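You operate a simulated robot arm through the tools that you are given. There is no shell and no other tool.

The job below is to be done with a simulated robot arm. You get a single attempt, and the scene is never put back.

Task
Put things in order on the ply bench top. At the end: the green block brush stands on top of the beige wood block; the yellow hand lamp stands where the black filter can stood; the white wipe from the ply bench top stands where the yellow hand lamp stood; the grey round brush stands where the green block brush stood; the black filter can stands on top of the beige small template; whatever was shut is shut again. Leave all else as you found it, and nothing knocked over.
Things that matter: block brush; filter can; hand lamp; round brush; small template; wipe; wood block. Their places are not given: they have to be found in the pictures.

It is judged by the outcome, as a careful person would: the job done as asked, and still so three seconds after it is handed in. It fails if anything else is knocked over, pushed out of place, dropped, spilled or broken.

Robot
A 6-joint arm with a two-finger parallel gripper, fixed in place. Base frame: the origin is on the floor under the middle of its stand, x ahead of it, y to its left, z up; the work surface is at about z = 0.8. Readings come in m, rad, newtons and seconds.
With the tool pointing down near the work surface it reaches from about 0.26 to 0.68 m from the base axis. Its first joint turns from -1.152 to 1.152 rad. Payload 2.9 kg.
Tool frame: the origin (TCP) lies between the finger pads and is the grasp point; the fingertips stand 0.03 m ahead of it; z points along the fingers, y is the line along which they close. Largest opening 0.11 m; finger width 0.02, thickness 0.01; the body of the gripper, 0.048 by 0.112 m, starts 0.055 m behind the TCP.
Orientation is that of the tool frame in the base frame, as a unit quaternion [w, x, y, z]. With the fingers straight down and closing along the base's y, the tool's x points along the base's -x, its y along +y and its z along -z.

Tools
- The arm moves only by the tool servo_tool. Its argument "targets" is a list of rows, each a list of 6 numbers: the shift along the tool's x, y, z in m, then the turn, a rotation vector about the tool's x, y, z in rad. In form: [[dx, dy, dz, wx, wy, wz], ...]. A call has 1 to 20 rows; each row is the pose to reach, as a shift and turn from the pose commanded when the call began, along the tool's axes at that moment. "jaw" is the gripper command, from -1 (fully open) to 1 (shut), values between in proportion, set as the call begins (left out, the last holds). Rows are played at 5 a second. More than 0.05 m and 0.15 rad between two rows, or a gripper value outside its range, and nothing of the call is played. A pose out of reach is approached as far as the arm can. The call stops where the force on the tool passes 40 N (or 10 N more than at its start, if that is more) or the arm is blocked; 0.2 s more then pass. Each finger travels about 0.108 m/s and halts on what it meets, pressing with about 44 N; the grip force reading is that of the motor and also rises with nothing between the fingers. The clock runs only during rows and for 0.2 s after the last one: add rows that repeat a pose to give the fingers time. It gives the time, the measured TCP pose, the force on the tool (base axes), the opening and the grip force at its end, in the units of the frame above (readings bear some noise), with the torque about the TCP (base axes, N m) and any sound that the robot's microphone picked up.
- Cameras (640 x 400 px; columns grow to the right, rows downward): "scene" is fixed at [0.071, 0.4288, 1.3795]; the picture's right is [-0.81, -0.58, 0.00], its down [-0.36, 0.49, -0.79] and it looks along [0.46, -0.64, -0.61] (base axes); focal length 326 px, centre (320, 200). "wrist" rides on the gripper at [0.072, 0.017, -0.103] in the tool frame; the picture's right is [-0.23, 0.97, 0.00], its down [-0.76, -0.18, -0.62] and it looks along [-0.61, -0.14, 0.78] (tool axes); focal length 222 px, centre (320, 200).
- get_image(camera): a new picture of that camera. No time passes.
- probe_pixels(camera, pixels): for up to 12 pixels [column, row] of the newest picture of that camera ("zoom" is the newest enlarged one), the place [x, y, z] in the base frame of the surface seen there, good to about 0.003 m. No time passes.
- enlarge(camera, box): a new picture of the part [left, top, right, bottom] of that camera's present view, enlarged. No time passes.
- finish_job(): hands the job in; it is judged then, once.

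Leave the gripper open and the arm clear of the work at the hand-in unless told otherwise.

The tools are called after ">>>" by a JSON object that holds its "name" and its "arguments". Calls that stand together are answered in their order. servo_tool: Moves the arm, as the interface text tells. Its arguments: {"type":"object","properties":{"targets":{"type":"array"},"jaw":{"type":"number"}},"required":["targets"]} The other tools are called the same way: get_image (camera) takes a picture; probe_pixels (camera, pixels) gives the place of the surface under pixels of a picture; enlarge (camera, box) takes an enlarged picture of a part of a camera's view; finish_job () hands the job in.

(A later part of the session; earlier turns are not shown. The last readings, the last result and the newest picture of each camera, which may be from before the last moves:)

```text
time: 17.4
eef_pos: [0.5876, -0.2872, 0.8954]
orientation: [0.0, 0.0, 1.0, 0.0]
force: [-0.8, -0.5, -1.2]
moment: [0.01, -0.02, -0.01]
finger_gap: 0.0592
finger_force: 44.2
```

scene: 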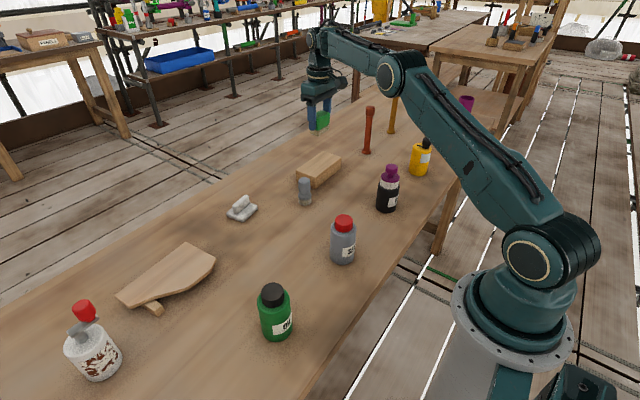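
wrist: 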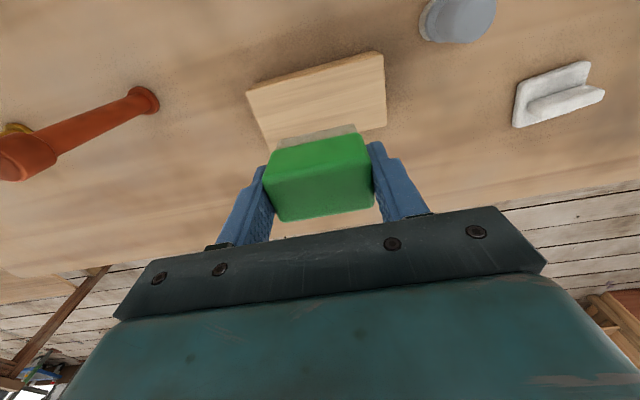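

>>> {"name": "servo_tool", "arguments": {"targets": [[0, 0, 0.001, 0, 0, 0], [0, 0, 0.002, 0, 0, 0], [0, 0, 0.002, 0, 0, 0]]}}

>>> {"name": "enlarge", "arguments": {"camera": "scene", "box": [280, 120, 360, 210]}}

```text
time: 18.2
eef_pos: [0.5877, -0.289, 0.8942]
orientation: [0.0, -0.001, 1.0, -0.001]
force: [1.7, 3.0, 7.2]
moment: [0.18, -0.03, -0.03]
finger_gap: 0.0591
finger_force: 44.6
```

```text
4.44 times, centred on (320, 165) of scene
```

zoom: 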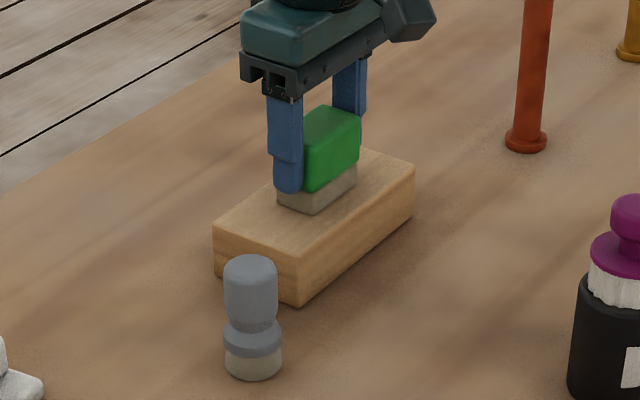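

Contact felt (7 N up). Release by opening the fingers partway, then rise.

>>> {"name": "servo_tool", "arguments": {"targets": [[0, 0, 0, 0, 0, 0], [0, 0, 0, 0, 0, 0], [0, 0, 0, 0, 0, 0]], "jaw": -0.7}}

>>> {"name": "servo_tool", "arguments": {"targets": [[0, 0, -0.02, 0, 0, 0], [0, 0, -0.06, 0, 0, 0], [0, 0, -0.1, 0, 0, 0], [0, 0, -0.13, 0, 0, 0], [0, 0, -0.13, 0, 0, 0]]}}

>>> {"name": "get_image", "arguments": {"camera": "wrist"}}

>>> {"name": "get_image", "arguments": {"camera": "scene"}}

```text
time: 19.0
eef_pos: [0.5859, -0.2889, 0.8932]
orientation: [0.0, 0.0, 1.0, 0.001]
force: [0.1, 0.4, -0.4]
moment: [0.01, -0.04, -0.01]
finger_gap: 0.0932
finger_force: 0.0
```

```text
time: 20.2
eef_pos: [0.5857, -0.2857, 1.0237]
orientation: [0.001, 0.001, 1.0, 0.0]
force: [0.5, 0.2, 0.9]
moment: [-0.05, 0.0, 0.01]
finger_gap: 0.0934
finger_force: 0.1
```

```text
taken
```

wrist: 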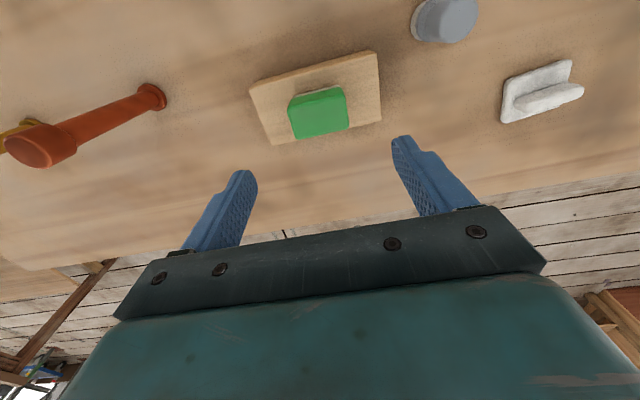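

```text
taken
```

scene: 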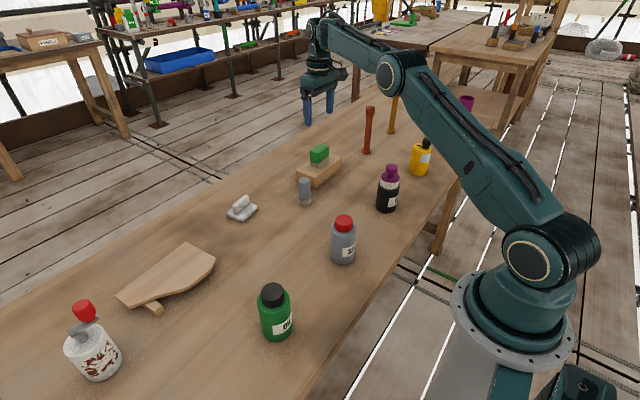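

The green brush stands on the block. Next: the grey round brush. Move above (0.539,−0.151) at z≈0.97 and measure from the wrist view.

>>> {"name": "servo_tool", "arguments": {"targets": [[0.012, 0.035, 0.0, 0, 0, 0], [0.024, 0.07, 0.01, 0, 0, 0], [0.036, 0.105, 0.03, 0, 0, 0], [0.0467, 0.1347, 0.05, 0, 0, 0], [0.0467, 0.1347, 0.05, 0, 0, 0], [0.0467, 0.1347, 0.05, 0, 0, 0]]}}

>>> {"name": "get_image", "arguments": {"camera": "wrist"}}

>>> {"name": "enlarge", "arguments": {"camera": "wrist", "box": [270, 70, 380, 180]}}

```text
time: 21.6
eef_pos: [0.5391, -0.1534, 0.9745]
orientation: [0.0, 0.0, 1.0, 0.0]
force: [-0.1, 0.1, 0.7]
moment: [0.0, 0.02, 0.0]
finger_gap: 0.0937
finger_force: 0.0
```

```text
taken
```

wrist: 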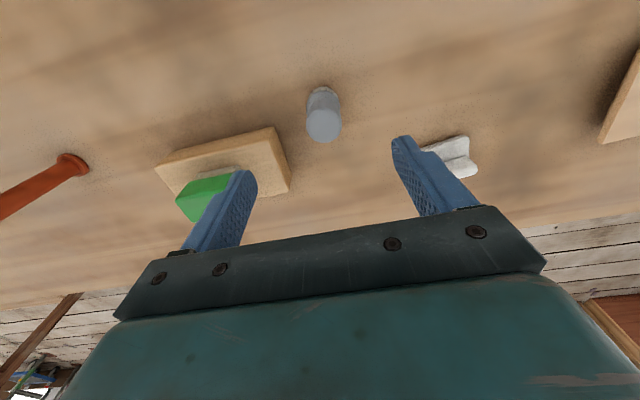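

```text
3.64 times, centred on (325, 125) of wrist
```

zoom: 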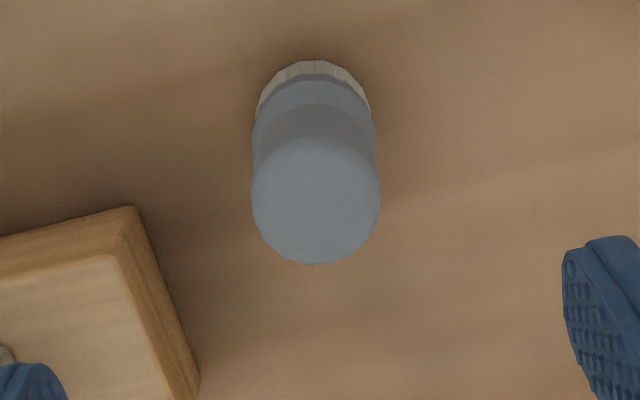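

>>> {"name": "probe_pixels", "arguments": {"camera": "zoom", "pixels": [[258, 200], [374, 200], [316, 145], [316, 258], [316, 200], [260, 130], [370, 130], [275, 165], [357, 165], [275, 240], [357, 240]]}}

```text
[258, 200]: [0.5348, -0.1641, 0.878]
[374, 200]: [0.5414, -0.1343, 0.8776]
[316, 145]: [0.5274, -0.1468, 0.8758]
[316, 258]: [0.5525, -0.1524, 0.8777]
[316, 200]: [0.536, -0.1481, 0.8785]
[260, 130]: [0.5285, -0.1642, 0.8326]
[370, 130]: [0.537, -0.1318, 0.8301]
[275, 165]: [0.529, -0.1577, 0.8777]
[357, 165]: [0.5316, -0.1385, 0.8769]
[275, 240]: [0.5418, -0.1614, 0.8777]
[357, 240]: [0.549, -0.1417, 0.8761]
```

Brush axis is (0.539,−0.1495), handle about 0.032 across, top 0.878. Shift +0.004 in y, and descend to TCP z≈0.872 (fingertips 0.842, beside the handle).

>>> {"name": "servo_tool", "arguments": {"targets": [[0, 0.004, 0.02, 0, 0, 0], [0, 0.004, 0.05, 0, 0, 0], [0, 0.004, 0.08, 0, 0, 0], [0, 0.004, 0.1025, 0, 0, 0], [0, 0.004, 0.1025, 0, 0, 0], [0, 0.004, 0.1025, 0, 0, 0]]}}

>>> {"name": "get_image", "arguments": {"camera": "wrist"}}

>>> {"name": "enlarge", "arguments": {"camera": "scene", "box": [270, 130, 350, 220]}}

```text
time: 23.0
eef_pos: [0.5405, -0.1473, 0.8724]
orientation: [0.0, 0.0, 1.0, 0.001]
force: [0.6, 0.9, -0.5]
moment: [0.02, -0.01, 0.0]
finger_gap: 0.0935
finger_force: 0.1
```

```text
taken
```

wrist: 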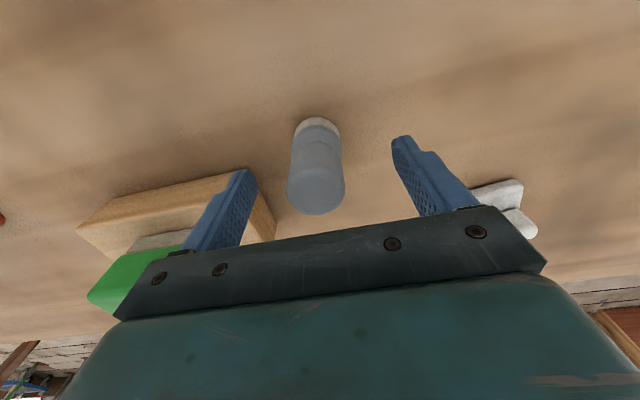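

```text
4.44 times, centred on (310, 175) of scene
```

zoom: 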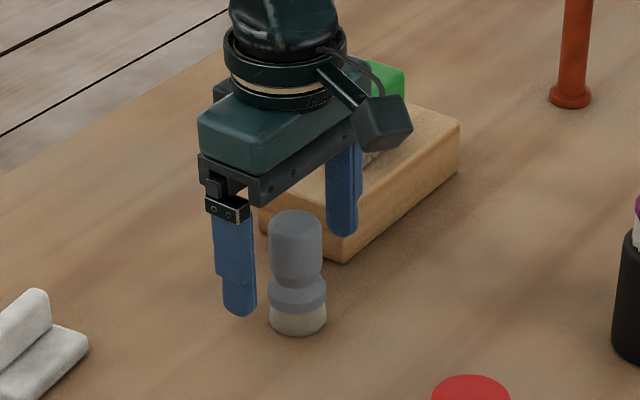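

Fingers straddle the brush handle, about 2 mm off centre at most. Close.

>>> {"name": "servo_tool", "arguments": {"targets": [[0, -0.001, 0, 0, 0, 0], [0, -0.001, 0, 0, 0, 0], [0, -0.001, 0, 0, 0, 0], [0, -0.001, 0, 0, 0, 0], [0, -0.001, 0, 0, 0, 0]], "jaw": 1}}

>>> {"name": "enlarge", "arguments": {"camera": "scene", "box": [270, 130, 350, 220]}}

```text
time: 24.2
eef_pos: [0.54, -0.1484, 0.8714]
orientation: [0.0, 0.0, 1.0, 0.001]
force: [0.4, -1.0, -0.2]
moment: [0.0, 0.02, -0.02]
finger_gap: 0.0326
finger_force: 44.3
```

```text
4.44 times, centred on (310, 175) of scene
```

zoom: 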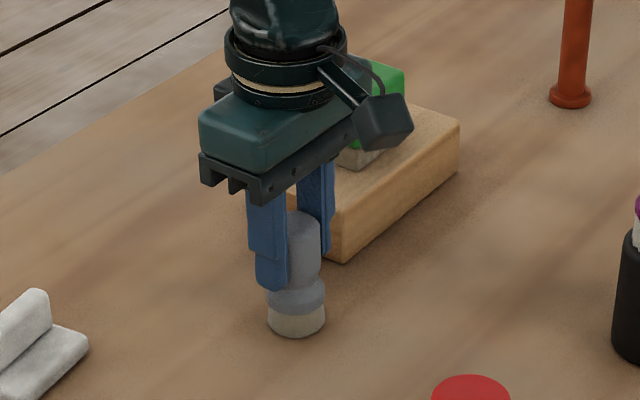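

Gripped (gap 0.033). Lift straight up by 0.11 m.

>>> {"name": "servo_tool", "arguments": {"targets": [[0, 0, -0.01, 0, 0, 0], [0, 0, -0.04, 0, 0, 0], [0, 0, -0.08, 0, 0, 0], [0, 0, -0.11, 0, 0, 0], [0, 0, -0.11, 0, 0, 0]]}}

>>> {"name": "get_image", "arguments": {"camera": "wrist"}}

>>> {"name": "get_image", "arguments": {"camera": "scene"}}

```text
time: 25.4
eef_pos: [0.5411, -0.1501, 0.9835]
orientation: [0.0, 0.001, 1.0, 0.0]
force: [-0.3, 0.0, -0.8]
moment: [0.0, 0.02, 0.02]
finger_gap: 0.0324
finger_force: 43.8
```

```text
taken
```

wrist: 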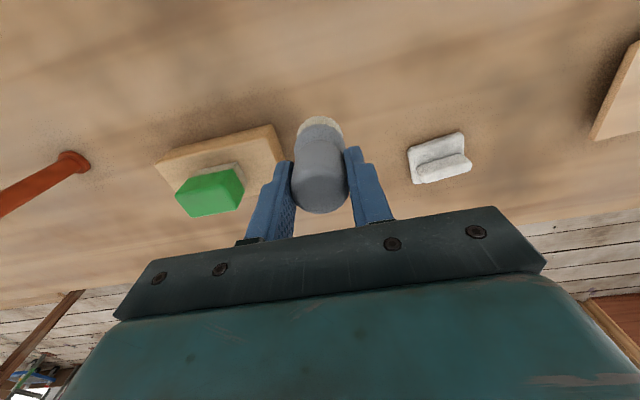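

```text
taken
```

scene: 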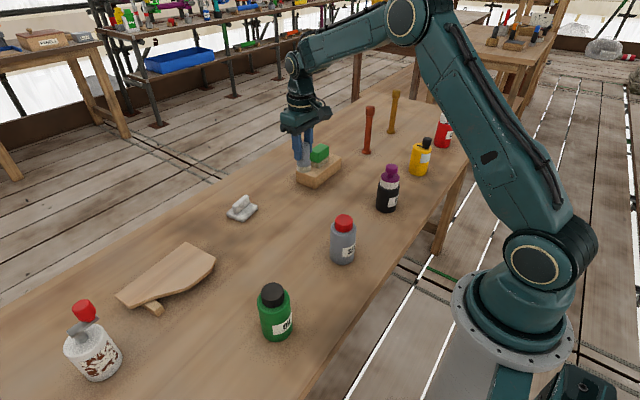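

Held upright; bottom is 0.0715 below the TCP. Carry it to the green brush's old spot (0.538,0.081).

>>> {"name": "servo_tool", "arguments": {"targets": [[0.0, 0.04, 0, 0, 0, 0], [0.001, 0.08, 0, 0, 0, 0], [0.001, 0.12, 0, 0, 0, 0], [0.002, 0.16, 0, 0, 0, 0], [0.002, 0.2, 0, 0, 0, 0], [0.002, 0.231, 0, 0, 0, 0], [0.002, 0.231, 0, 0, 0, 0], [0.002, 0.231, 0, 0, 0, 0]]}}

```text
time: 27.2
eef_pos: [0.5429, 0.0818, 0.983]
orientation: [0.0, 0.0, 1.0, 0.0]
force: [0.7, 1.1, 0.0]
moment: [0.03, -0.04, 0.01]
finger_gap: 0.0326
finger_force: 44.4
```

x is 4 mm too far; correct and descend to just above the table (TCP ≈0.876).

>>> {"name": "servo_tool", "arguments": {"targets": [[0.003, 0, 0.03, 0, 0, 0], [0.003, 0, 0.06, 0, 0, 0], [0.003, 0, 0.09, 0, 0, 0], [0.003, 0, 0.107, 0, 0, 0], [0.003, 0, 0.107, 0, 0, 0], [0.003, 0, 0.107, 0, 0, 0]]}}

>>> {"name": "enlarge", "arguments": {"camera": "scene", "box": [200, 180, 290, 280]}}

```text
time: 28.6
eef_pos: [0.5371, 0.0816, 0.8758]
orientation: [-0.001, 0.0, 1.0, 0.0]
force: [-0.6, -0.4, -0.2]
moment: [0.03, 0.03, -0.03]
finger_gap: 0.0326
finger_force: 44.1
```

```text
4.00 times, centred on (245, 230) of scene
```

zoom: 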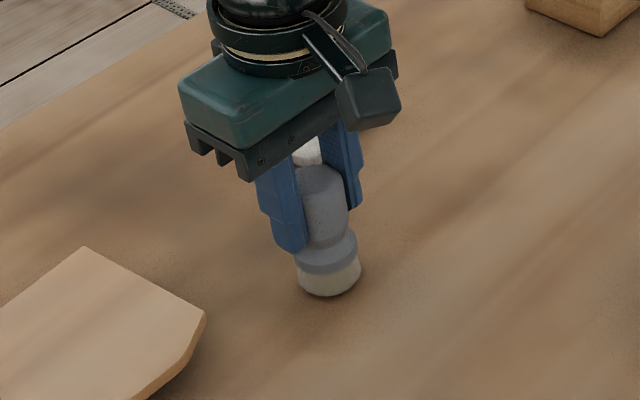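

I'll check whether the brush is still vertical by probing its sides, top and base.

>>> {"name": "enlarge", "arguments": {"camera": "scene", "box": [225, 210, 270, 260]}}

>>> {"name": "get_image", "arguments": {"camera": "wrist"}}

```text
8.00 times, centred on (248, 235) of scene
```

zoom: 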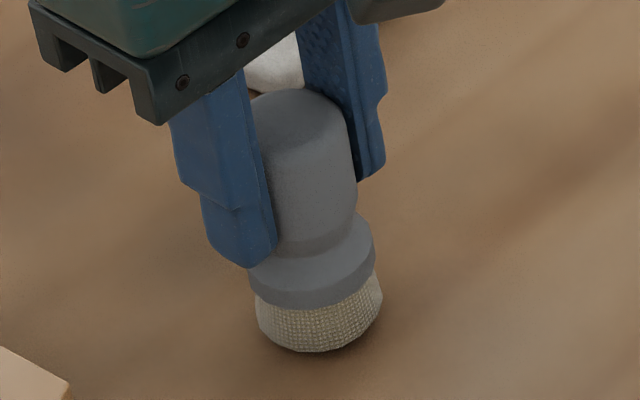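

```text
taken
```

wrist: 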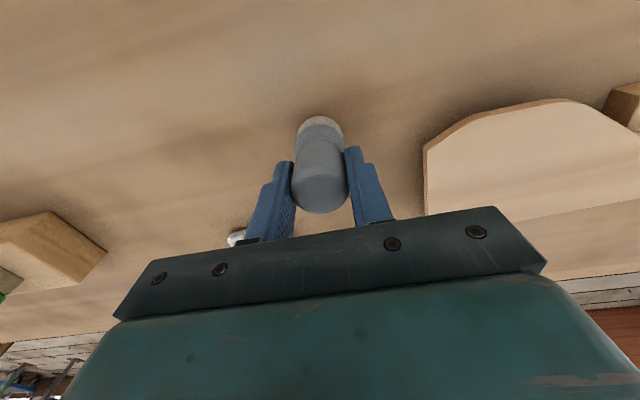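

The tilt matches the perspective, so the brush is upright. Lower in small steps until contact.

>>> {"name": "servo_tool", "arguments": {"targets": [[0, 0, 0.0015, 0, 0, 0], [0, 0, 0.003, 0, 0, 0], [0, 0, 0.003, 0, 0, 0]]}}

```text
time: 29.4
eef_pos: [0.537, 0.0816, 0.8717]
orientation: [0.0, 0.0, 1.0, 0.001]
force: [0.5, -0.2, -0.2]
moment: [0.02, 0.01, 0.0]
finger_gap: 0.0326
finger_force: 43.8
```

>>> {"name": "servo_tool", "arguments": {"targets": [[0, 0, 0.001, 0, 0, 0], [0, 0, 0.002, 0, 0, 0], [0, 0, 0.002, 0, 0, 0]]}}

```text
time: 30.2
eef_pos: [0.5364, 0.0816, 0.8721]
orientation: [0.001, -0.001, 1.0, 0.001]
force: [-3.5, 0.9, 22.8]
moment: [0.01, 0.23, 0.0]
finger_gap: 0.0326
finger_force: 43.7
```

Firm contact (23 N). Ease up 1 mm, then open.

>>> {"name": "servo_tool", "arguments": {"targets": [[0, 0, -0.001, 0, 0, 0], [0, 0, -0.001, 0, 0, 0]]}}

>>> {"name": "servo_tool", "arguments": {"targets": [[0, 0, 0, 0, 0, 0], [0, 0, 0, 0, 0, 0], [0, 0, 0, 0, 0, 0]], "jaw": -0.5}}

>>> {"name": "servo_tool", "arguments": {"targets": [[0, 0, -0.02, 0, 0, 0], [0, 0, -0.06, 0, 0, 0], [0, 0, -0.1, 0, 0, 0], [0, 0, -0.13, 0, 0, 0], [0, 0, -0.13, 0, 0, 0]]}}

>>> {"name": "get_image", "arguments": {"camera": "wrist"}}

>>> {"name": "get_image", "arguments": {"camera": "scene"}}

```text
time: 30.8
eef_pos: [0.5362, 0.0807, 0.8704]
orientation: [0.003, 0.001, 1.0, 0.001]
force: [0.9, 3.2, 20.8]
moment: [0.24, -0.15, 0.01]
finger_gap: 0.0324
finger_force: 44.2
```

```text
time: 31.6
eef_pos: [0.5347, 0.0805, 0.8705]
orientation: [0.0, 0.0, 1.0, 0.001]
force: [0.1, 0.7, 0.4]
moment: [-0.01, 0.02, 0.0]
finger_gap: 0.0825
finger_force: 0.1
```

```text
time: 32.8
eef_pos: [0.5364, 0.0744, 0.9988]
orientation: [0.0, 0.0, 1.0, 0.0]
force: [0.1, 0.2, 0.3]
moment: [-0.02, 0.0, 0.0]
finger_gap: 0.0824
finger_force: 0.1
```

```text
taken
```

wrist: 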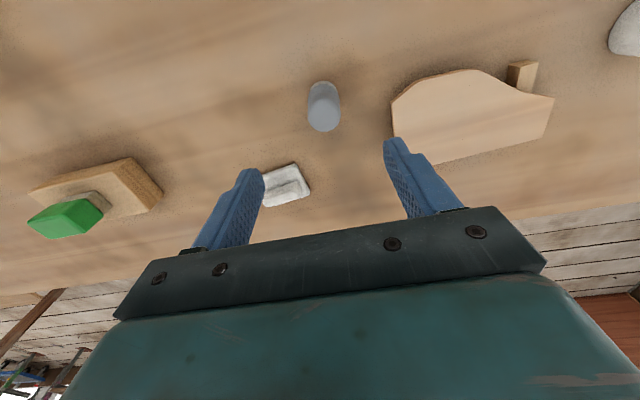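

```text
taken
```

scene: 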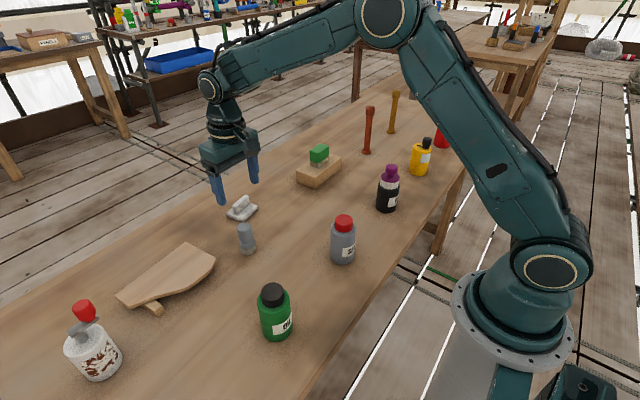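

The grey brush stands at the green brush's old place. Next the black filter can: first raise and move above it, to about (0.336,−0.262,1.04), and measure from the wrist.

>>> {"name": "servo_tool", "arguments": {"targets": [[0.022, -0.037, -0.02, 0, 0, 0], [0.044, -0.075, -0.04, 0, 0, 0], [0.067, -0.112, -0.04, 0, 0, 0], [0.089, -0.149, -0.04, 0, 0, 0], [0.111, -0.187, -0.04, 0, 0, 0], [0.133, -0.224, -0.04, 0, 0, 0], [0.156, -0.261, -0.04, 0, 0, 0], [0.178, -0.299, -0.04, 0, 0, 0], [0.2, -0.336, -0.04, 0, 0, 0], [0.2, -0.336, -0.04, 0, 0, 0], [0.2, -0.336, -0.04, 0, 0, 0]], "jaw": -1}}

>>> {"name": "get_image", "arguments": {"camera": "wrist"}}

>>> {"name": "get_image", "arguments": {"camera": "scene"}}

```text
time: 35.2
eef_pos: [0.3316, -0.2553, 1.0417]
orientation: [0.0, 0.0, 1.0, 0.0]
force: [-0.3, -0.4, 0.0]
moment: [0.0, -0.02, -0.01]
finger_gap: 0.1099
finger_force: 0.1
```

```text
taken
```

wrist: 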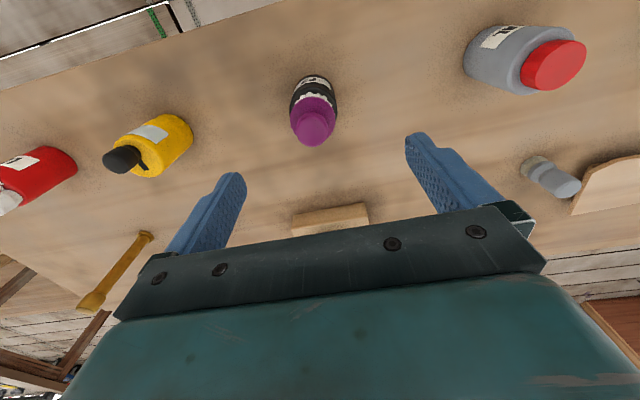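

```text
taken
```

scene: 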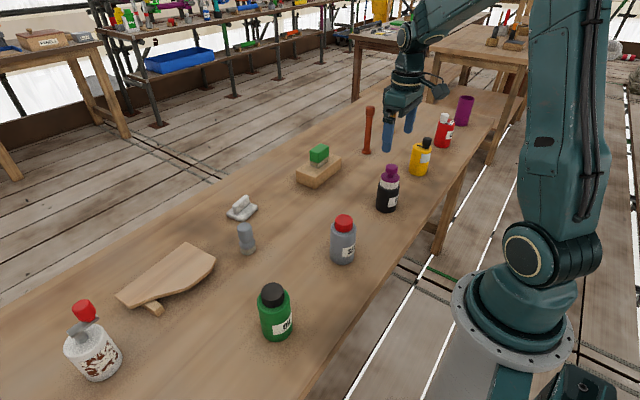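

Enlarging the can in both cameras to measure its axis and heights.

>>> {"name": "enlarge", "arguments": {"camera": "wrist", "box": [275, 60, 355, 155]}}

>>> {"name": "probe_pixels", "arguments": {"camera": "zoom", "pixels": [[315, 270], [270, 270], [360, 270], [315, 235], [315, 310], [315, 190], [230, 230], [400, 220], [240, 195], [395, 190], [300, 150], [310, 95]]}}

>>> {"name": "enlarge", "arguments": {"camera": "scene", "box": [360, 150, 420, 220]}}

>>> {"name": "probe_pixels", "arguments": {"camera": "zoom", "pixels": [[330, 82], [330, 110], [322, 150], [322, 182], [318, 200], [318, 222], [312, 235], [305, 280], [300, 350], [250, 280], [365, 235], [345, 345]]}}

```text
4.21 times, centred on (315, 108) of wrist
```

zoom: 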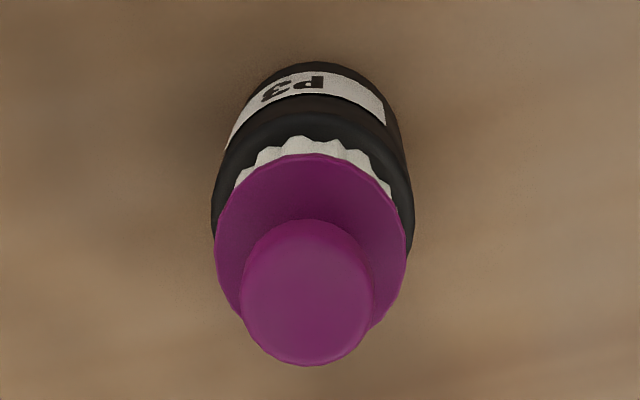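

```text
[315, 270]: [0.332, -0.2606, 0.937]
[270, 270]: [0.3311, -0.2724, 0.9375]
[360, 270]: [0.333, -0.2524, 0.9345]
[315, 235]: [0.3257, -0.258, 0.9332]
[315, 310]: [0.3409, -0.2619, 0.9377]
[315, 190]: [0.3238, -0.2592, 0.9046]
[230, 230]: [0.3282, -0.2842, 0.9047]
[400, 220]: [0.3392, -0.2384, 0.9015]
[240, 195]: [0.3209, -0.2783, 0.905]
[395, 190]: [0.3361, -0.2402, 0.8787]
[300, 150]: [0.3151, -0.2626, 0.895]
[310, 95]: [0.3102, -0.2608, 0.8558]
```

```text
5.71 times, centred on (390, 185) of scene
```

zoom: 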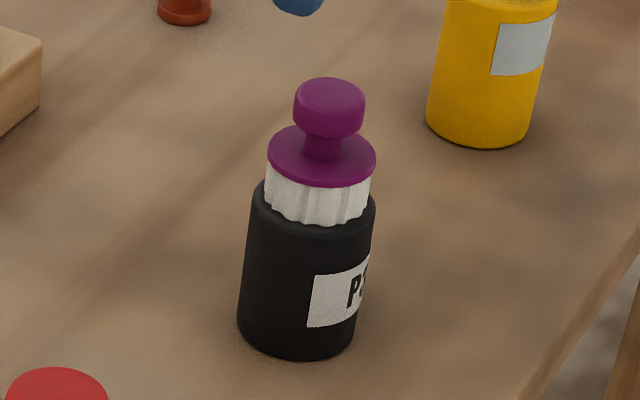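

```text
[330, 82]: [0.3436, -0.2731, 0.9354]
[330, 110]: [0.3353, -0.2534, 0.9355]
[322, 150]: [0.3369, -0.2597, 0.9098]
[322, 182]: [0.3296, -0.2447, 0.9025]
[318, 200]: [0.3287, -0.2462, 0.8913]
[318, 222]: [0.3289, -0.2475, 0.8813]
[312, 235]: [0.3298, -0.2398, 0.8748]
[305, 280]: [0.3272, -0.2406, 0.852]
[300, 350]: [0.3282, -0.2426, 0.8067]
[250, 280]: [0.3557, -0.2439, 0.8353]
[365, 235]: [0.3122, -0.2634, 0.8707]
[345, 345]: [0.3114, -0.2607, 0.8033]
```

Can: axis ≈(0.337,−0.264), body radius ≈0.028 up to z≈0.875, lid disc radius ≈0.024, knob top 0.9375. With the tool straight down, the TCP can go to about 0.887 before the palm meets the knob, giving ~14 mm of grip on the body. Align and descend to 0.90 first.

>>> {"name": "servo_tool", "arguments": {"targets": [[-0.0054, -0.0087, 0.02, 0, 0, 0], [-0.0054, -0.0087, 0.06, 0, 0, 0], [-0.0054, -0.0087, 0.1, 0, 0, 0], [-0.0054, -0.0087, 0.135, 0, 0, 0], [-0.0054, -0.0087, 0.142, 0, 0, 0], [-0.0054, -0.0087, 0.142, 0, 0, 0], [-0.0054, -0.0087, 0.142, 0, 0, 0]]}}

>>> {"name": "get_image", "arguments": {"camera": "wrist"}}

>>> {"name": "enlarge", "arguments": {"camera": "scene", "box": [350, 130, 430, 230]}}

```text
time: 36.8
eef_pos: [0.3399, -0.2636, 0.8976]
orientation: [-0.001, 0.0, 1.0, 0.0]
force: [0.0, 0.4, -0.2]
moment: [-0.05, 0.01, 0.03]
finger_gap: 0.1098
finger_force: 0.1
```

```text
taken
```

wrist: 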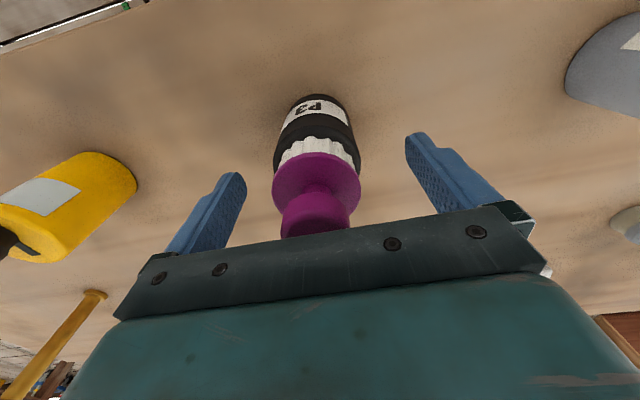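

```text
4.00 times, centred on (390, 180) of scene
```

zoom: 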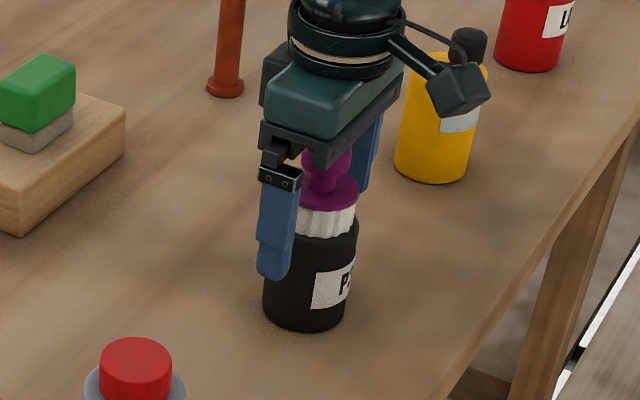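

Well centred. Shift −0.003 in x and go down 11 mm to TCP ≈0.887, watching for force from the knob.

>>> {"name": "servo_tool", "arguments": {"targets": [[0.003, 0, 0.004, 0, 0, 0], [0.003, 0, 0.008, 0, 0, 0], [0.003, 0, 0.011, 0, 0, 0], [0.003, 0, 0.011, 0, 0, 0], [0.003, 0, 0.011, 0, 0, 0]]}}

>>> {"name": "enlarge", "arguments": {"camera": "scene", "box": [360, 150, 420, 220]}}

```text
time: 38.0
eef_pos: [0.3371, -0.2635, 0.887]
orientation: [0.001, 0.0, 1.0, 0.0]
force: [-0.3, 0.4, -1.0]
moment: [0.01, 0.02, -0.01]
finger_gap: 0.11
finger_force: 0.1
```

```text
5.71 times, centred on (390, 185) of scene
```

zoom: 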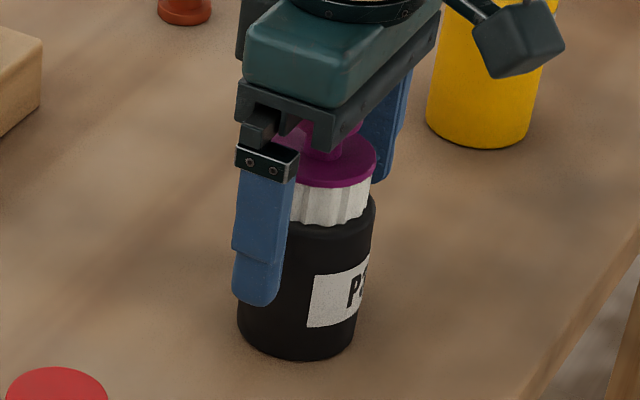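

No knob contact. Close on the can's body.

>>> {"name": "servo_tool", "arguments": {"targets": [[0, 0, 0, 0, 0, 0], [0, 0, 0, 0, 0, 0], [0, 0, 0, 0, 0, 0], [0, 0, 0, 0, 0, 0]], "jaw": 1}}

>>> {"name": "enlarge", "arguments": {"camera": "scene", "box": [360, 150, 420, 220]}}

>>> {"name": "get_image", "arguments": {"camera": "wrist"}}

```text
time: 39.0
eef_pos: [0.3368, -0.2646, 0.8882]
orientation: [0.0, -0.001, 1.0, 0.0]
force: [-0.6, -0.4, 0.3]
moment: [0.03, 0.0, -0.03]
finger_gap: 0.0567
finger_force: 44.2
```

```text
5.71 times, centred on (390, 185) of scene
```

zoom: 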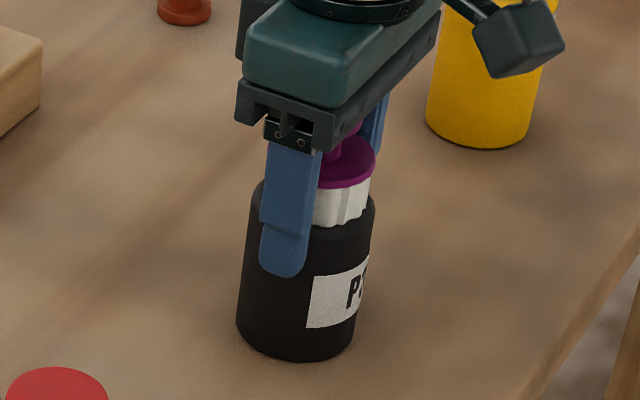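

```text
taken
```

wrist: 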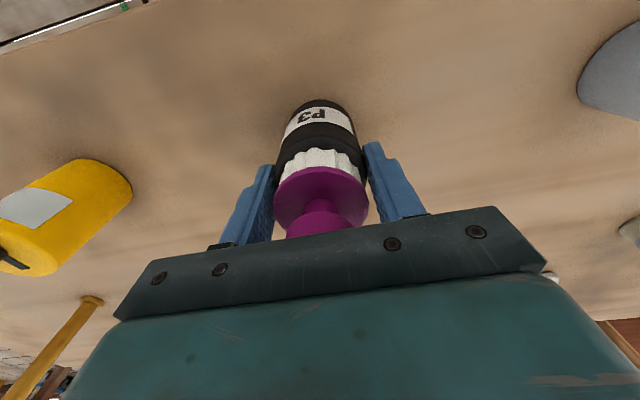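

Gripped (gap 0.0567 = body diameter). Lift slowly 3 cm and check for slip.

>>> {"name": "servo_tool", "arguments": {"targets": [[0, 0, -0.005, 0, 0, 0], [0, 0, -0.015, 0, 0, 0], [0, 0, -0.03, 0, 0, 0], [0, 0, -0.03, 0, 0, 0], [0, 0, -0.03, 0, 0, 0]]}}

>>> {"name": "enlarge", "arguments": {"camera": "scene", "box": [360, 140, 420, 220]}}

>>> {"name": "get_image", "arguments": {"camera": "wrist"}}

```text
time: 40.2
eef_pos: [0.3409, -0.2631, 0.9178]
orientation: [0.0, -0.001, 1.0, 0.0]
force: [0.2, 0.1, -0.6]
moment: [-0.05, -0.01, 0.0]
finger_gap: 0.0567
finger_force: 44.2
```

```text
5.00 times, centred on (390, 180) of scene
```

zoom: 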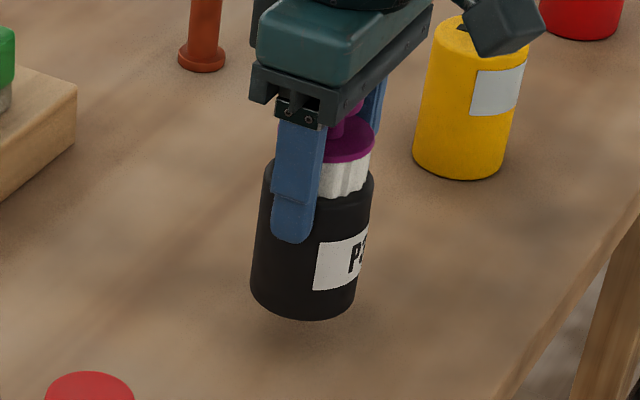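

```text
taken
```

wrist: 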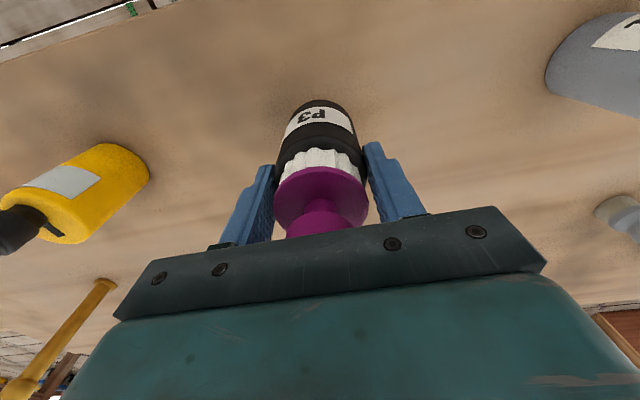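

No slip. Lift to TCP ≈1.05 (can bottom ≈0.96) and carry towards the template at (0.595,0.248).

>>> {"name": "servo_tool", "arguments": {"targets": [[0, 0, -0.03, 0, 0, 0], [0, 0, -0.07, 0, 0, 0], [0, 0, -0.11, 0, 0, 0], [-0.01, 0.02, -0.13, 0, 0, 0], [-0.028, 0.056, -0.13, 0, 0, 0], [-0.046, 0.092, -0.13, 0, 0, 0], [-0.064, 0.128, -0.13, 0, 0, 0], [-0.082, 0.165, -0.13, 0, 0, 0], [-0.101, 0.203, -0.13, 0, 0, 0], [-0.12, 0.241, -0.13, 0, 0, 0], [-0.139, 0.279, -0.13, 0, 0, 0], [-0.158, 0.317, -0.13, 0, 0, 0], [-0.177, 0.355, -0.13, 0, 0, 0], [-0.196, 0.393, -0.13, 0, 0, 0], [-0.215, 0.431, -0.13, 0, 0, 0], [-0.23, 0.463, -0.13, 0, 0, 0], [-0.244, 0.49, -0.13, 0, 0, 0], [-0.254, 0.511, -0.13, 0, 0, 0], [-0.254, 0.511, -0.13, 0, 0, 0], [-0.254, 0.511, -0.13, 0, 0, 0]]}}

>>> {"name": "get_image", "arguments": {"camera": "wrist"}}

>>> {"name": "get_image", "arguments": {"camera": "scene"}}

```text
time: 44.4
eef_pos: [0.5945, 0.2463, 1.0479]
orientation: [0.001, -0.001, 1.0, 0.0]
force: [0.3, 0.5, -1.9]
moment: [-0.02, -0.01, -0.04]
finger_gap: 0.0566
finger_force: 43.9
```

```text
taken
```

wrist: 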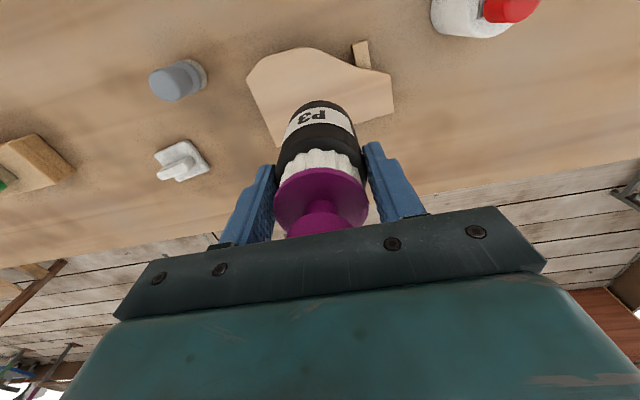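

```text
taken
```

scene: 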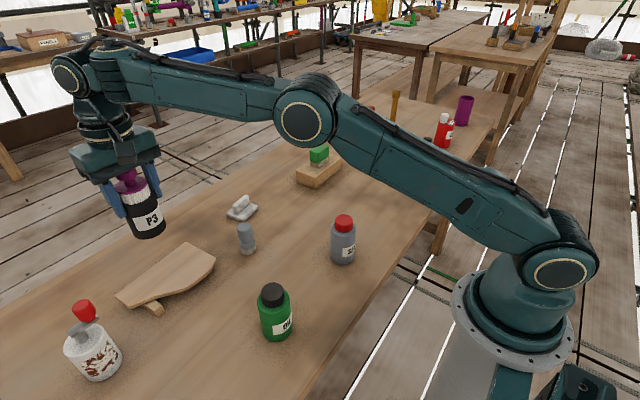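

In position over the board. Recheck the board's outline from the wrist view before lowering.

>>> {"name": "probe_pixels", "arguments": {"camera": "wrist", "pixels": [[252, 80], [270, 65], [308, 52], [345, 70], [385, 78], [388, 108], [280, 140], [365, 118], [285, 100], [362, 52]]}}

>>> {"name": "servo_tool", "arguments": {"targets": [[0, 0, 0.03, 0, 0, 0], [0, 0, 0.06, 0, 0, 0], [0, 0, 0.09, 0, 0, 0], [0, 0, 0.115, 0, 0, 0], [0, 0, 0.12, 0, 0, 0], [0, 0, 0.12, 0, 0, 0], [0, 0, 0.12, 0, 0, 0]]}}

>>> {"name": "enlarge", "arguments": {"camera": "scene", "box": [100, 190, 240, 330]}}

>>> {"name": "get_image", "arguments": {"camera": "wrist"}}

```text
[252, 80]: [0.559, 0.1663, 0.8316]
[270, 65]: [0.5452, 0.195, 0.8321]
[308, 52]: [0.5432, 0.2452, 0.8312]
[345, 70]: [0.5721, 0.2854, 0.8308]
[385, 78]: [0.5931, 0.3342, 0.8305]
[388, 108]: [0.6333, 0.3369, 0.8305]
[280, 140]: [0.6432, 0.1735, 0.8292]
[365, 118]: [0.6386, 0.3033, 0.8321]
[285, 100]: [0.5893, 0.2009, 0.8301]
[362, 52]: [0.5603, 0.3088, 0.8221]
```

```text
time: 46.0
eef_pos: [0.5913, 0.2462, 0.9265]
orientation: [0.0, 0.0, 1.0, 0.0]
force: [-0.4, -0.8, -0.4]
moment: [-0.02, 0.03, -0.02]
finger_gap: 0.0569
finger_force: 44.2
```

```text
2.86 times, centred on (170, 260) of scene
```

zoom: 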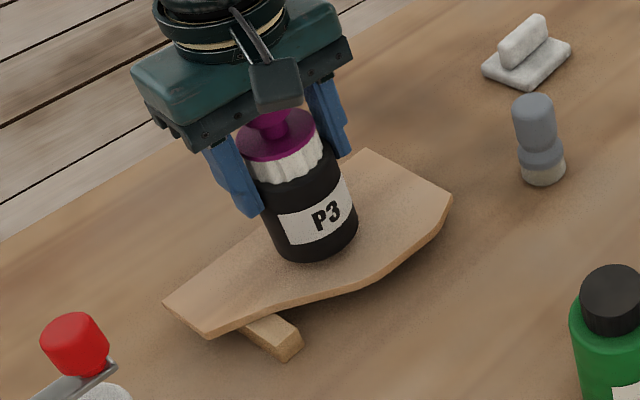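

```text
taken
```

wrist: 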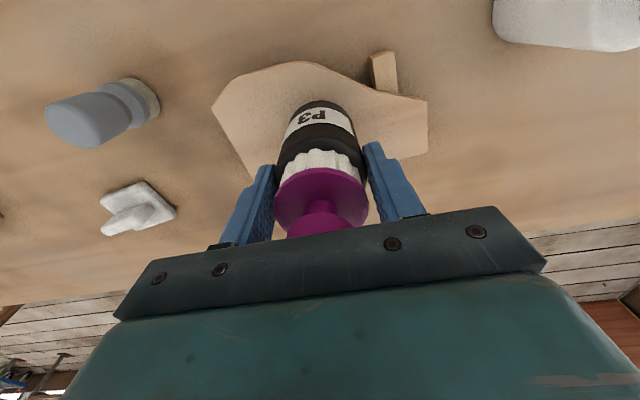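

About 8 mm above the board. Lower 5 mm, then single-millimetre steps.

>>> {"name": "servo_tool", "arguments": {"targets": [[-0.002, 0, 0.003, 0, 0, 0], [-0.002, 0, 0.005, 0, 0, 0], [-0.002, 0, 0.005, 0, 0, 0]]}}

>>> {"name": "servo_tool", "arguments": {"targets": [[0, 0, 0.001, 0, 0, 0], [0, 0, 0.0015, 0, 0, 0], [0, 0, 0.0015, 0, 0, 0]]}}

```text
time: 46.8
eef_pos: [0.5935, 0.2466, 0.921]
orientation: [-0.001, 0.001, 1.0, 0.0]
force: [0.3, 0.1, -1.9]
moment: [-0.02, 0.0, 0.02]
finger_gap: 0.0564
finger_force: 43.5
```

```text
time: 47.6
eef_pos: [0.5931, 0.2462, 0.9218]
orientation: [0.0, 0.0, 1.0, 0.0]
force: [-0.1, 0.4, -1.2]
moment: [-0.01, 0.01, -0.02]
finger_gap: 0.0568
finger_force: 43.7
```

>>> {"name": "servo_tool", "arguments": {"targets": [[0, 0, 0.001, 0, 0, 0], [0, 0, 0.0015, 0, 0, 0], [0, 0, 0.0015, 0, 0, 0]]}}

```text
time: 48.4
eef_pos: [0.5937, 0.247, 0.92]
orientation: [0.0, 0.0, 1.0, 0.0]
force: [-0.2, -0.5, -1.7]
moment: [0.0, 0.04, 0.01]
finger_gap: 0.0566
finger_force: 44.6
```

>>> {"name": "servo_tool", "arguments": {"targets": [[0, 0, 0.001, 0, 0, 0], [0, 0, 0.0015, 0, 0, 0], [0, 0, 0.0015, 0, 0, 0]]}}

```text
time: 49.2
eef_pos: [0.5942, 0.2478, 0.9187]
orientation: [0.0, -0.001, 1.0, 0.0]
force: [-0.1, -0.3, -1.2]
moment: [-0.02, 0.0, -0.01]
finger_gap: 0.0569
finger_force: 44.1
```

Still free (force ≈ −1 N). Another 1 mm.

>>> {"name": "servo_tool", "arguments": {"targets": [[0, 0, 0.0007, 0, 0, 0], [0, 0, 0.001, 0, 0, 0], [0, 0, 0.001, 0, 0, 0]]}}

>>> {"name": "enlarge", "arguments": {"camera": "scene", "box": [120, 210, 220, 310]}}

```text
time: 50.0
eef_pos: [0.5942, 0.2462, 0.9174]
orientation: [0.0, 0.0, 1.0, 0.0]
force: [-0.3, 0.1, -1.2]
moment: [-0.03, 0.0, 0.01]
finger_gap: 0.0567
finger_force: 43.7
```

```text
4.00 times, centred on (170, 260) of scene
```

zoom: 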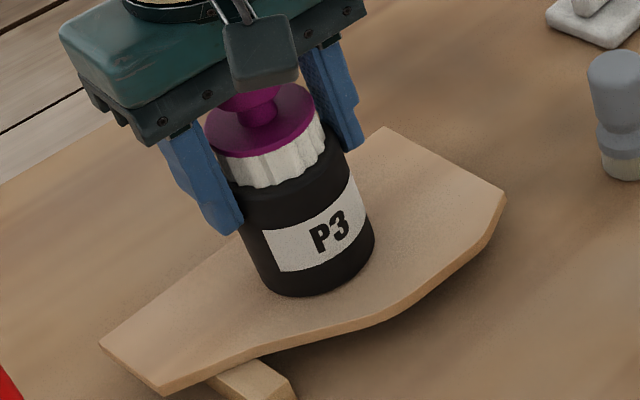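

>>> {"name": "servo_tool", "arguments": {"targets": [[0, 0, 0.0007, 0, 0, 0], [0, 0, 0.0012, 0, 0, 0], [0, 0, 0.0012, 0, 0, 0]]}}

```text
time: 50.8
eef_pos: [0.5938, 0.2478, 0.9165]
orientation: [0.001, 0.0, 1.0, 0.0]
force: [-2.4, -1.0, 10.1]
moment: [-0.14, 0.21, -0.05]
finger_gap: 0.0566
finger_force: 43.9
```

Contact (10 N). Open the fingers to release, without moving.

>>> {"name": "servo_tool", "arguments": {"targets": [[0, 0, 0, 0, 0, 0], [0, 0, 0, 0, 0, 0], [0, 0, 0, 0, 0, 0]], "jaw": -0.6}}

>>> {"name": "enlarge", "arguments": {"camera": "scene", "box": [120, 210, 220, 310]}}

```text
time: 51.6
eef_pos: [0.5932, 0.2458, 0.9162]
orientation: [0.0, 0.0, 1.0, -0.001]
force: [0.2, 0.7, -0.1]
moment: [0.03, -0.04, 0.0]
finger_gap: 0.088
finger_force: 0.0
```

```text
4.00 times, centred on (170, 260) of scene
```

zoom: 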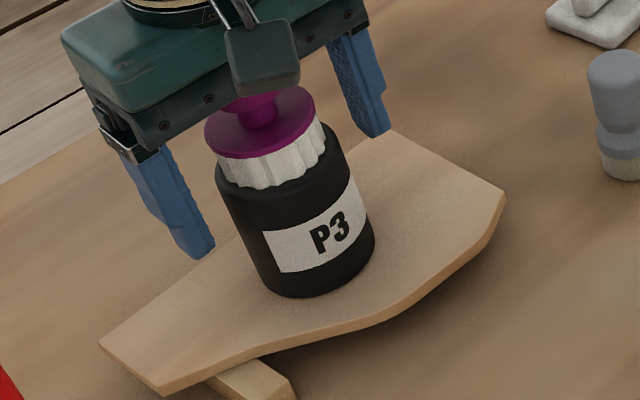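

The can stands on the board and the board hasn't moved. Rise straight up.

>>> {"name": "servo_tool", "arguments": {"targets": [[0, 0, -0.02, 0, 0, 0], [0, 0, -0.06, 0, 0, 0], [0, 0, -0.1, 0, 0, 0], [0, 0, -0.14, 0, 0, 0], [0, 0, -0.14, 0, 0, 0]]}}

>>> {"name": "get_image", "arguments": {"camera": "scene"}}

>>> {"name": "get_image", "arguments": {"camera": "wrist"}}

>>> {"name": "enlarge", "arguments": {"camera": "scene", "box": [110, 180, 260, 320]}}

```text
time: 52.8
eef_pos: [0.5939, 0.2476, 1.0578]
orientation: [0.0, -0.001, 1.0, 0.0]
force: [0.3, -0.8, -1.1]
moment: [-0.01, 0.0, 0.02]
finger_gap: 0.0877
finger_force: 0.1
```

```text
taken
```

scene: 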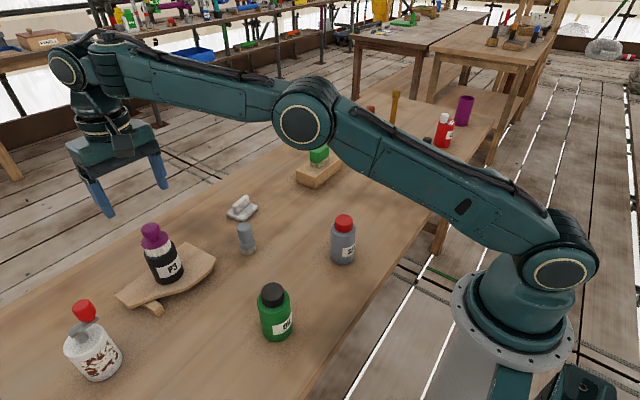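

```text
taken
```

wrist: 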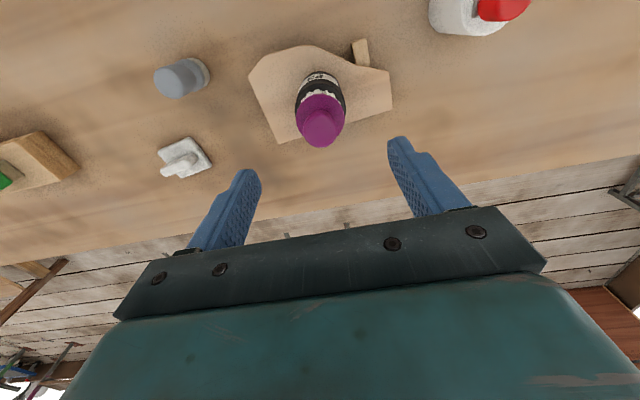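

```text
2.86 times, centred on (185, 250) of scene
```

zoom: 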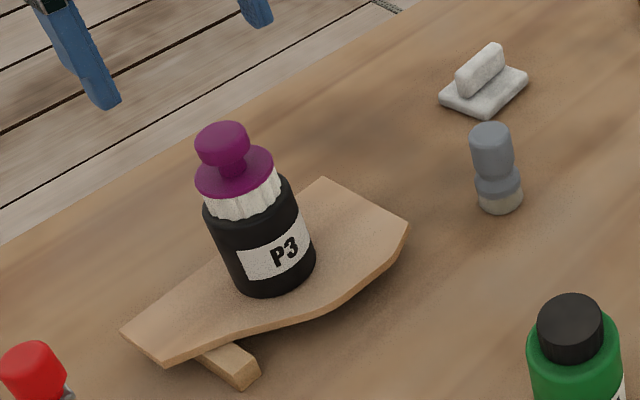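

Filter can stands well on the template. Next the yellow lamp: travel high to above it at about (0.336,−0.485,1.05).

>>> {"name": "servo_tool", "arguments": {"targets": [[0.0152, -0.0431, 0, 0, 0, 0], [0.0304, -0.0862, 0, 0, 0, 0], [0.0455, -0.1293, 0, 0, 0, 0], [0.0607, -0.1724, 0, 0, 0, 0], [0.0759, -0.2155, 0, 0, 0, 0], [0.0911, -0.2586, 0, 0, 0, 0], [0.1062, -0.3017, 0, 0, 0, 0], [0.1214, -0.3448, 0, 0, 0, 0], [0.1366, -0.3879, 0, 0, 0, 0], [0.1518, -0.4309, 0, 0, 0, 0], [0.1669, -0.474, 0, 0, 0, 0], [0.1821, -0.5171, 0, 0, 0, 0], [0.1973, -0.5602, 0, 0, 0, 0], [0.2125, -0.6033, 0, 0, 0, 0], [0.2276, -0.6464, 0, 0, 0, 0], [0.2428, -0.6895, 0, 0, 0, 0], [0.258, -0.7326, 0, 0, 0, 0], [0.258, -0.7326, 0, 0, 0, 0], [0.258, -0.7326, 0, 0, 0, 0]], "jaw": -1}}

>>> {"name": "get_image", "arguments": {"camera": "wrist"}}

>>> {"name": "get_image", "arguments": {"camera": "scene"}}

```text
time: 56.8
eef_pos: [0.335, -0.4844, 1.0525]
orientation: [0.001, 0.0, 1.0, -0.001]
force: [0.0, 0.9, -0.4]
moment: [0.01, 0.0, -0.01]
finger_gap: 0.1101
finger_force: 0.0
```

```text
taken
```

wrist: 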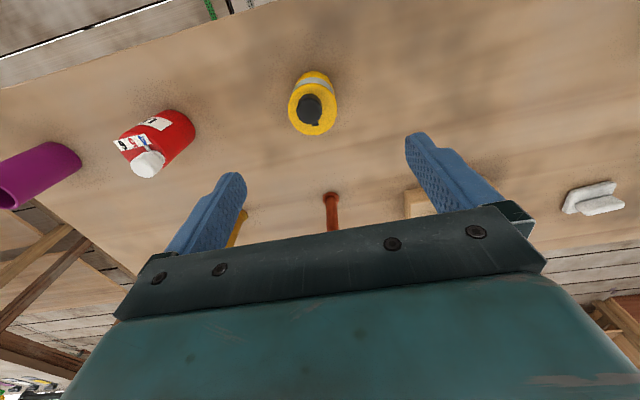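

```text
taken
```

scene: 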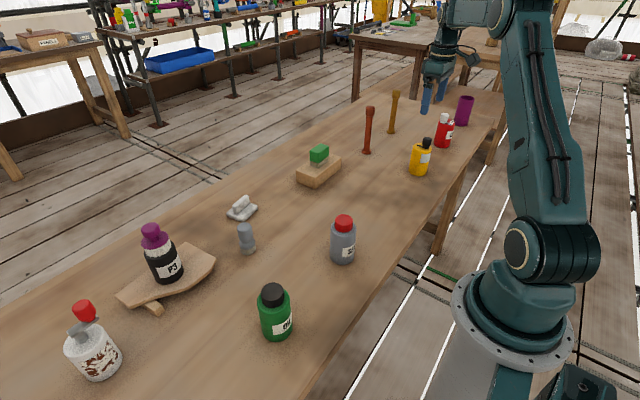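

I'll enlarge the yellow lamp to measure it, and the red item for comparison.

>>> {"name": "enlarge", "arguments": {"camera": "wrist", "box": [100, 95, 220, 190]}}

>>> {"name": "enlarge", "arguments": {"camera": "wrist", "box": [275, 60, 355, 145]}}

>>> {"name": "probe_pixels", "arguments": {"camera": "zoom", "pixels": [[215, 250], [405, 245], [310, 160], [310, 330], [285, 230], [285, 190], [285, 275], [245, 230], [330, 230], [240, 310], [380, 310], [310, 60]]}}

```text
4.21 times, centred on (160, 142) of wrist
```

zoom: 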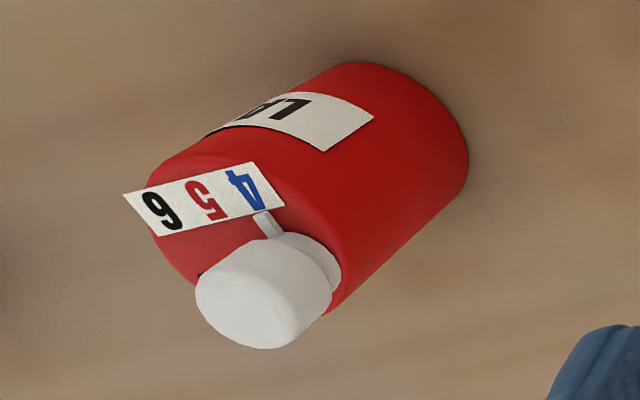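

```text
4.71 times, centred on (315, 102) of wrist
```

zoom: 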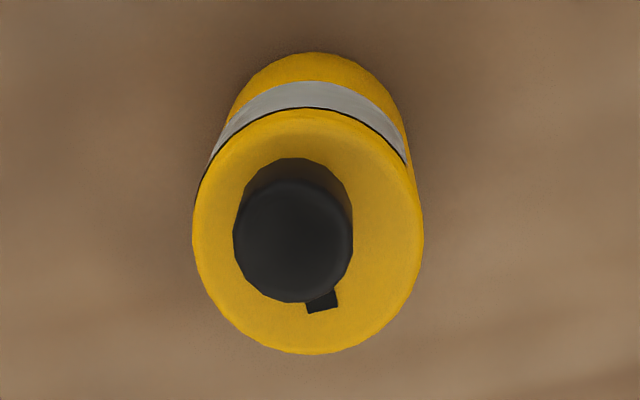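

```text
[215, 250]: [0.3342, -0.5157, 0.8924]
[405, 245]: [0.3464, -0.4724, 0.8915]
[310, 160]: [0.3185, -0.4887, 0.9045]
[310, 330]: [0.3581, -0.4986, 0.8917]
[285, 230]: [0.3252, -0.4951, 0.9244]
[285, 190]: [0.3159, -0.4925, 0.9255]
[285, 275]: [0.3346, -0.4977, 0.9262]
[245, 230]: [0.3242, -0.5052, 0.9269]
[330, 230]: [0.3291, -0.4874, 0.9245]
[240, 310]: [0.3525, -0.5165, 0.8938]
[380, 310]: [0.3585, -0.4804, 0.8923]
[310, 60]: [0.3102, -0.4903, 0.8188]
```

The lamp's axis is ≈(0.337,−0.4945), body radius ≈0.0275, top 0.892, knob top 0.926 (offset towards the base). Align and lower to TCP ≈0.89.

>>> {"name": "servo_tool", "arguments": {"targets": [[-0.002, -0.01, 0.03, 0, 0, 0], [-0.002, -0.01, 0.07, 0, 0, 0], [-0.002, -0.01, 0.11, 0, 0, 0], [-0.002, -0.01, 0.145, 0, 0, 0], [-0.002, -0.01, 0.16, 0, 0, 0], [-0.002, -0.01, 0.16, 0, 0, 0], [-0.002, -0.01, 0.16, 0, 0, 0]]}}

>>> {"name": "get_image", "arguments": {"camera": "wrist"}}

>>> {"name": "enlarge", "arguments": {"camera": "scene", "box": [385, 100, 455, 190]}}

```text
time: 58.4
eef_pos: [0.3385, -0.4939, 0.8937]
orientation: [0.0, 0.0, 1.0, 0.0]
force: [0.5, 1.0, -0.8]
moment: [0.01, 0.02, -0.03]
finger_gap: 0.11
finger_force: 0.1
```

```text
taken
```

wrist: 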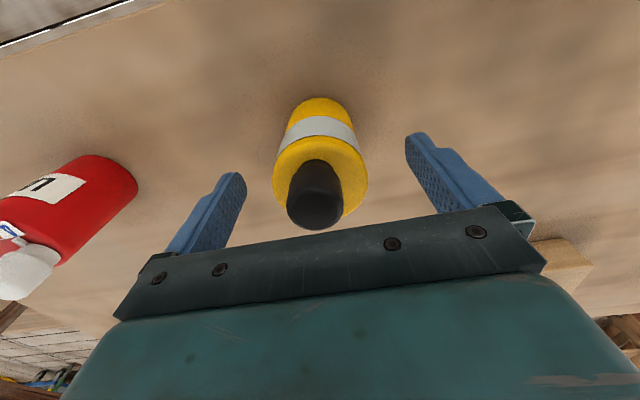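

```text
4.44 times, centred on (420, 145) of scene
```

zoom: 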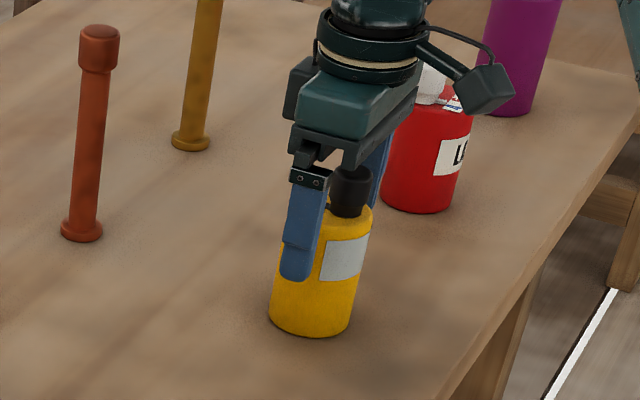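

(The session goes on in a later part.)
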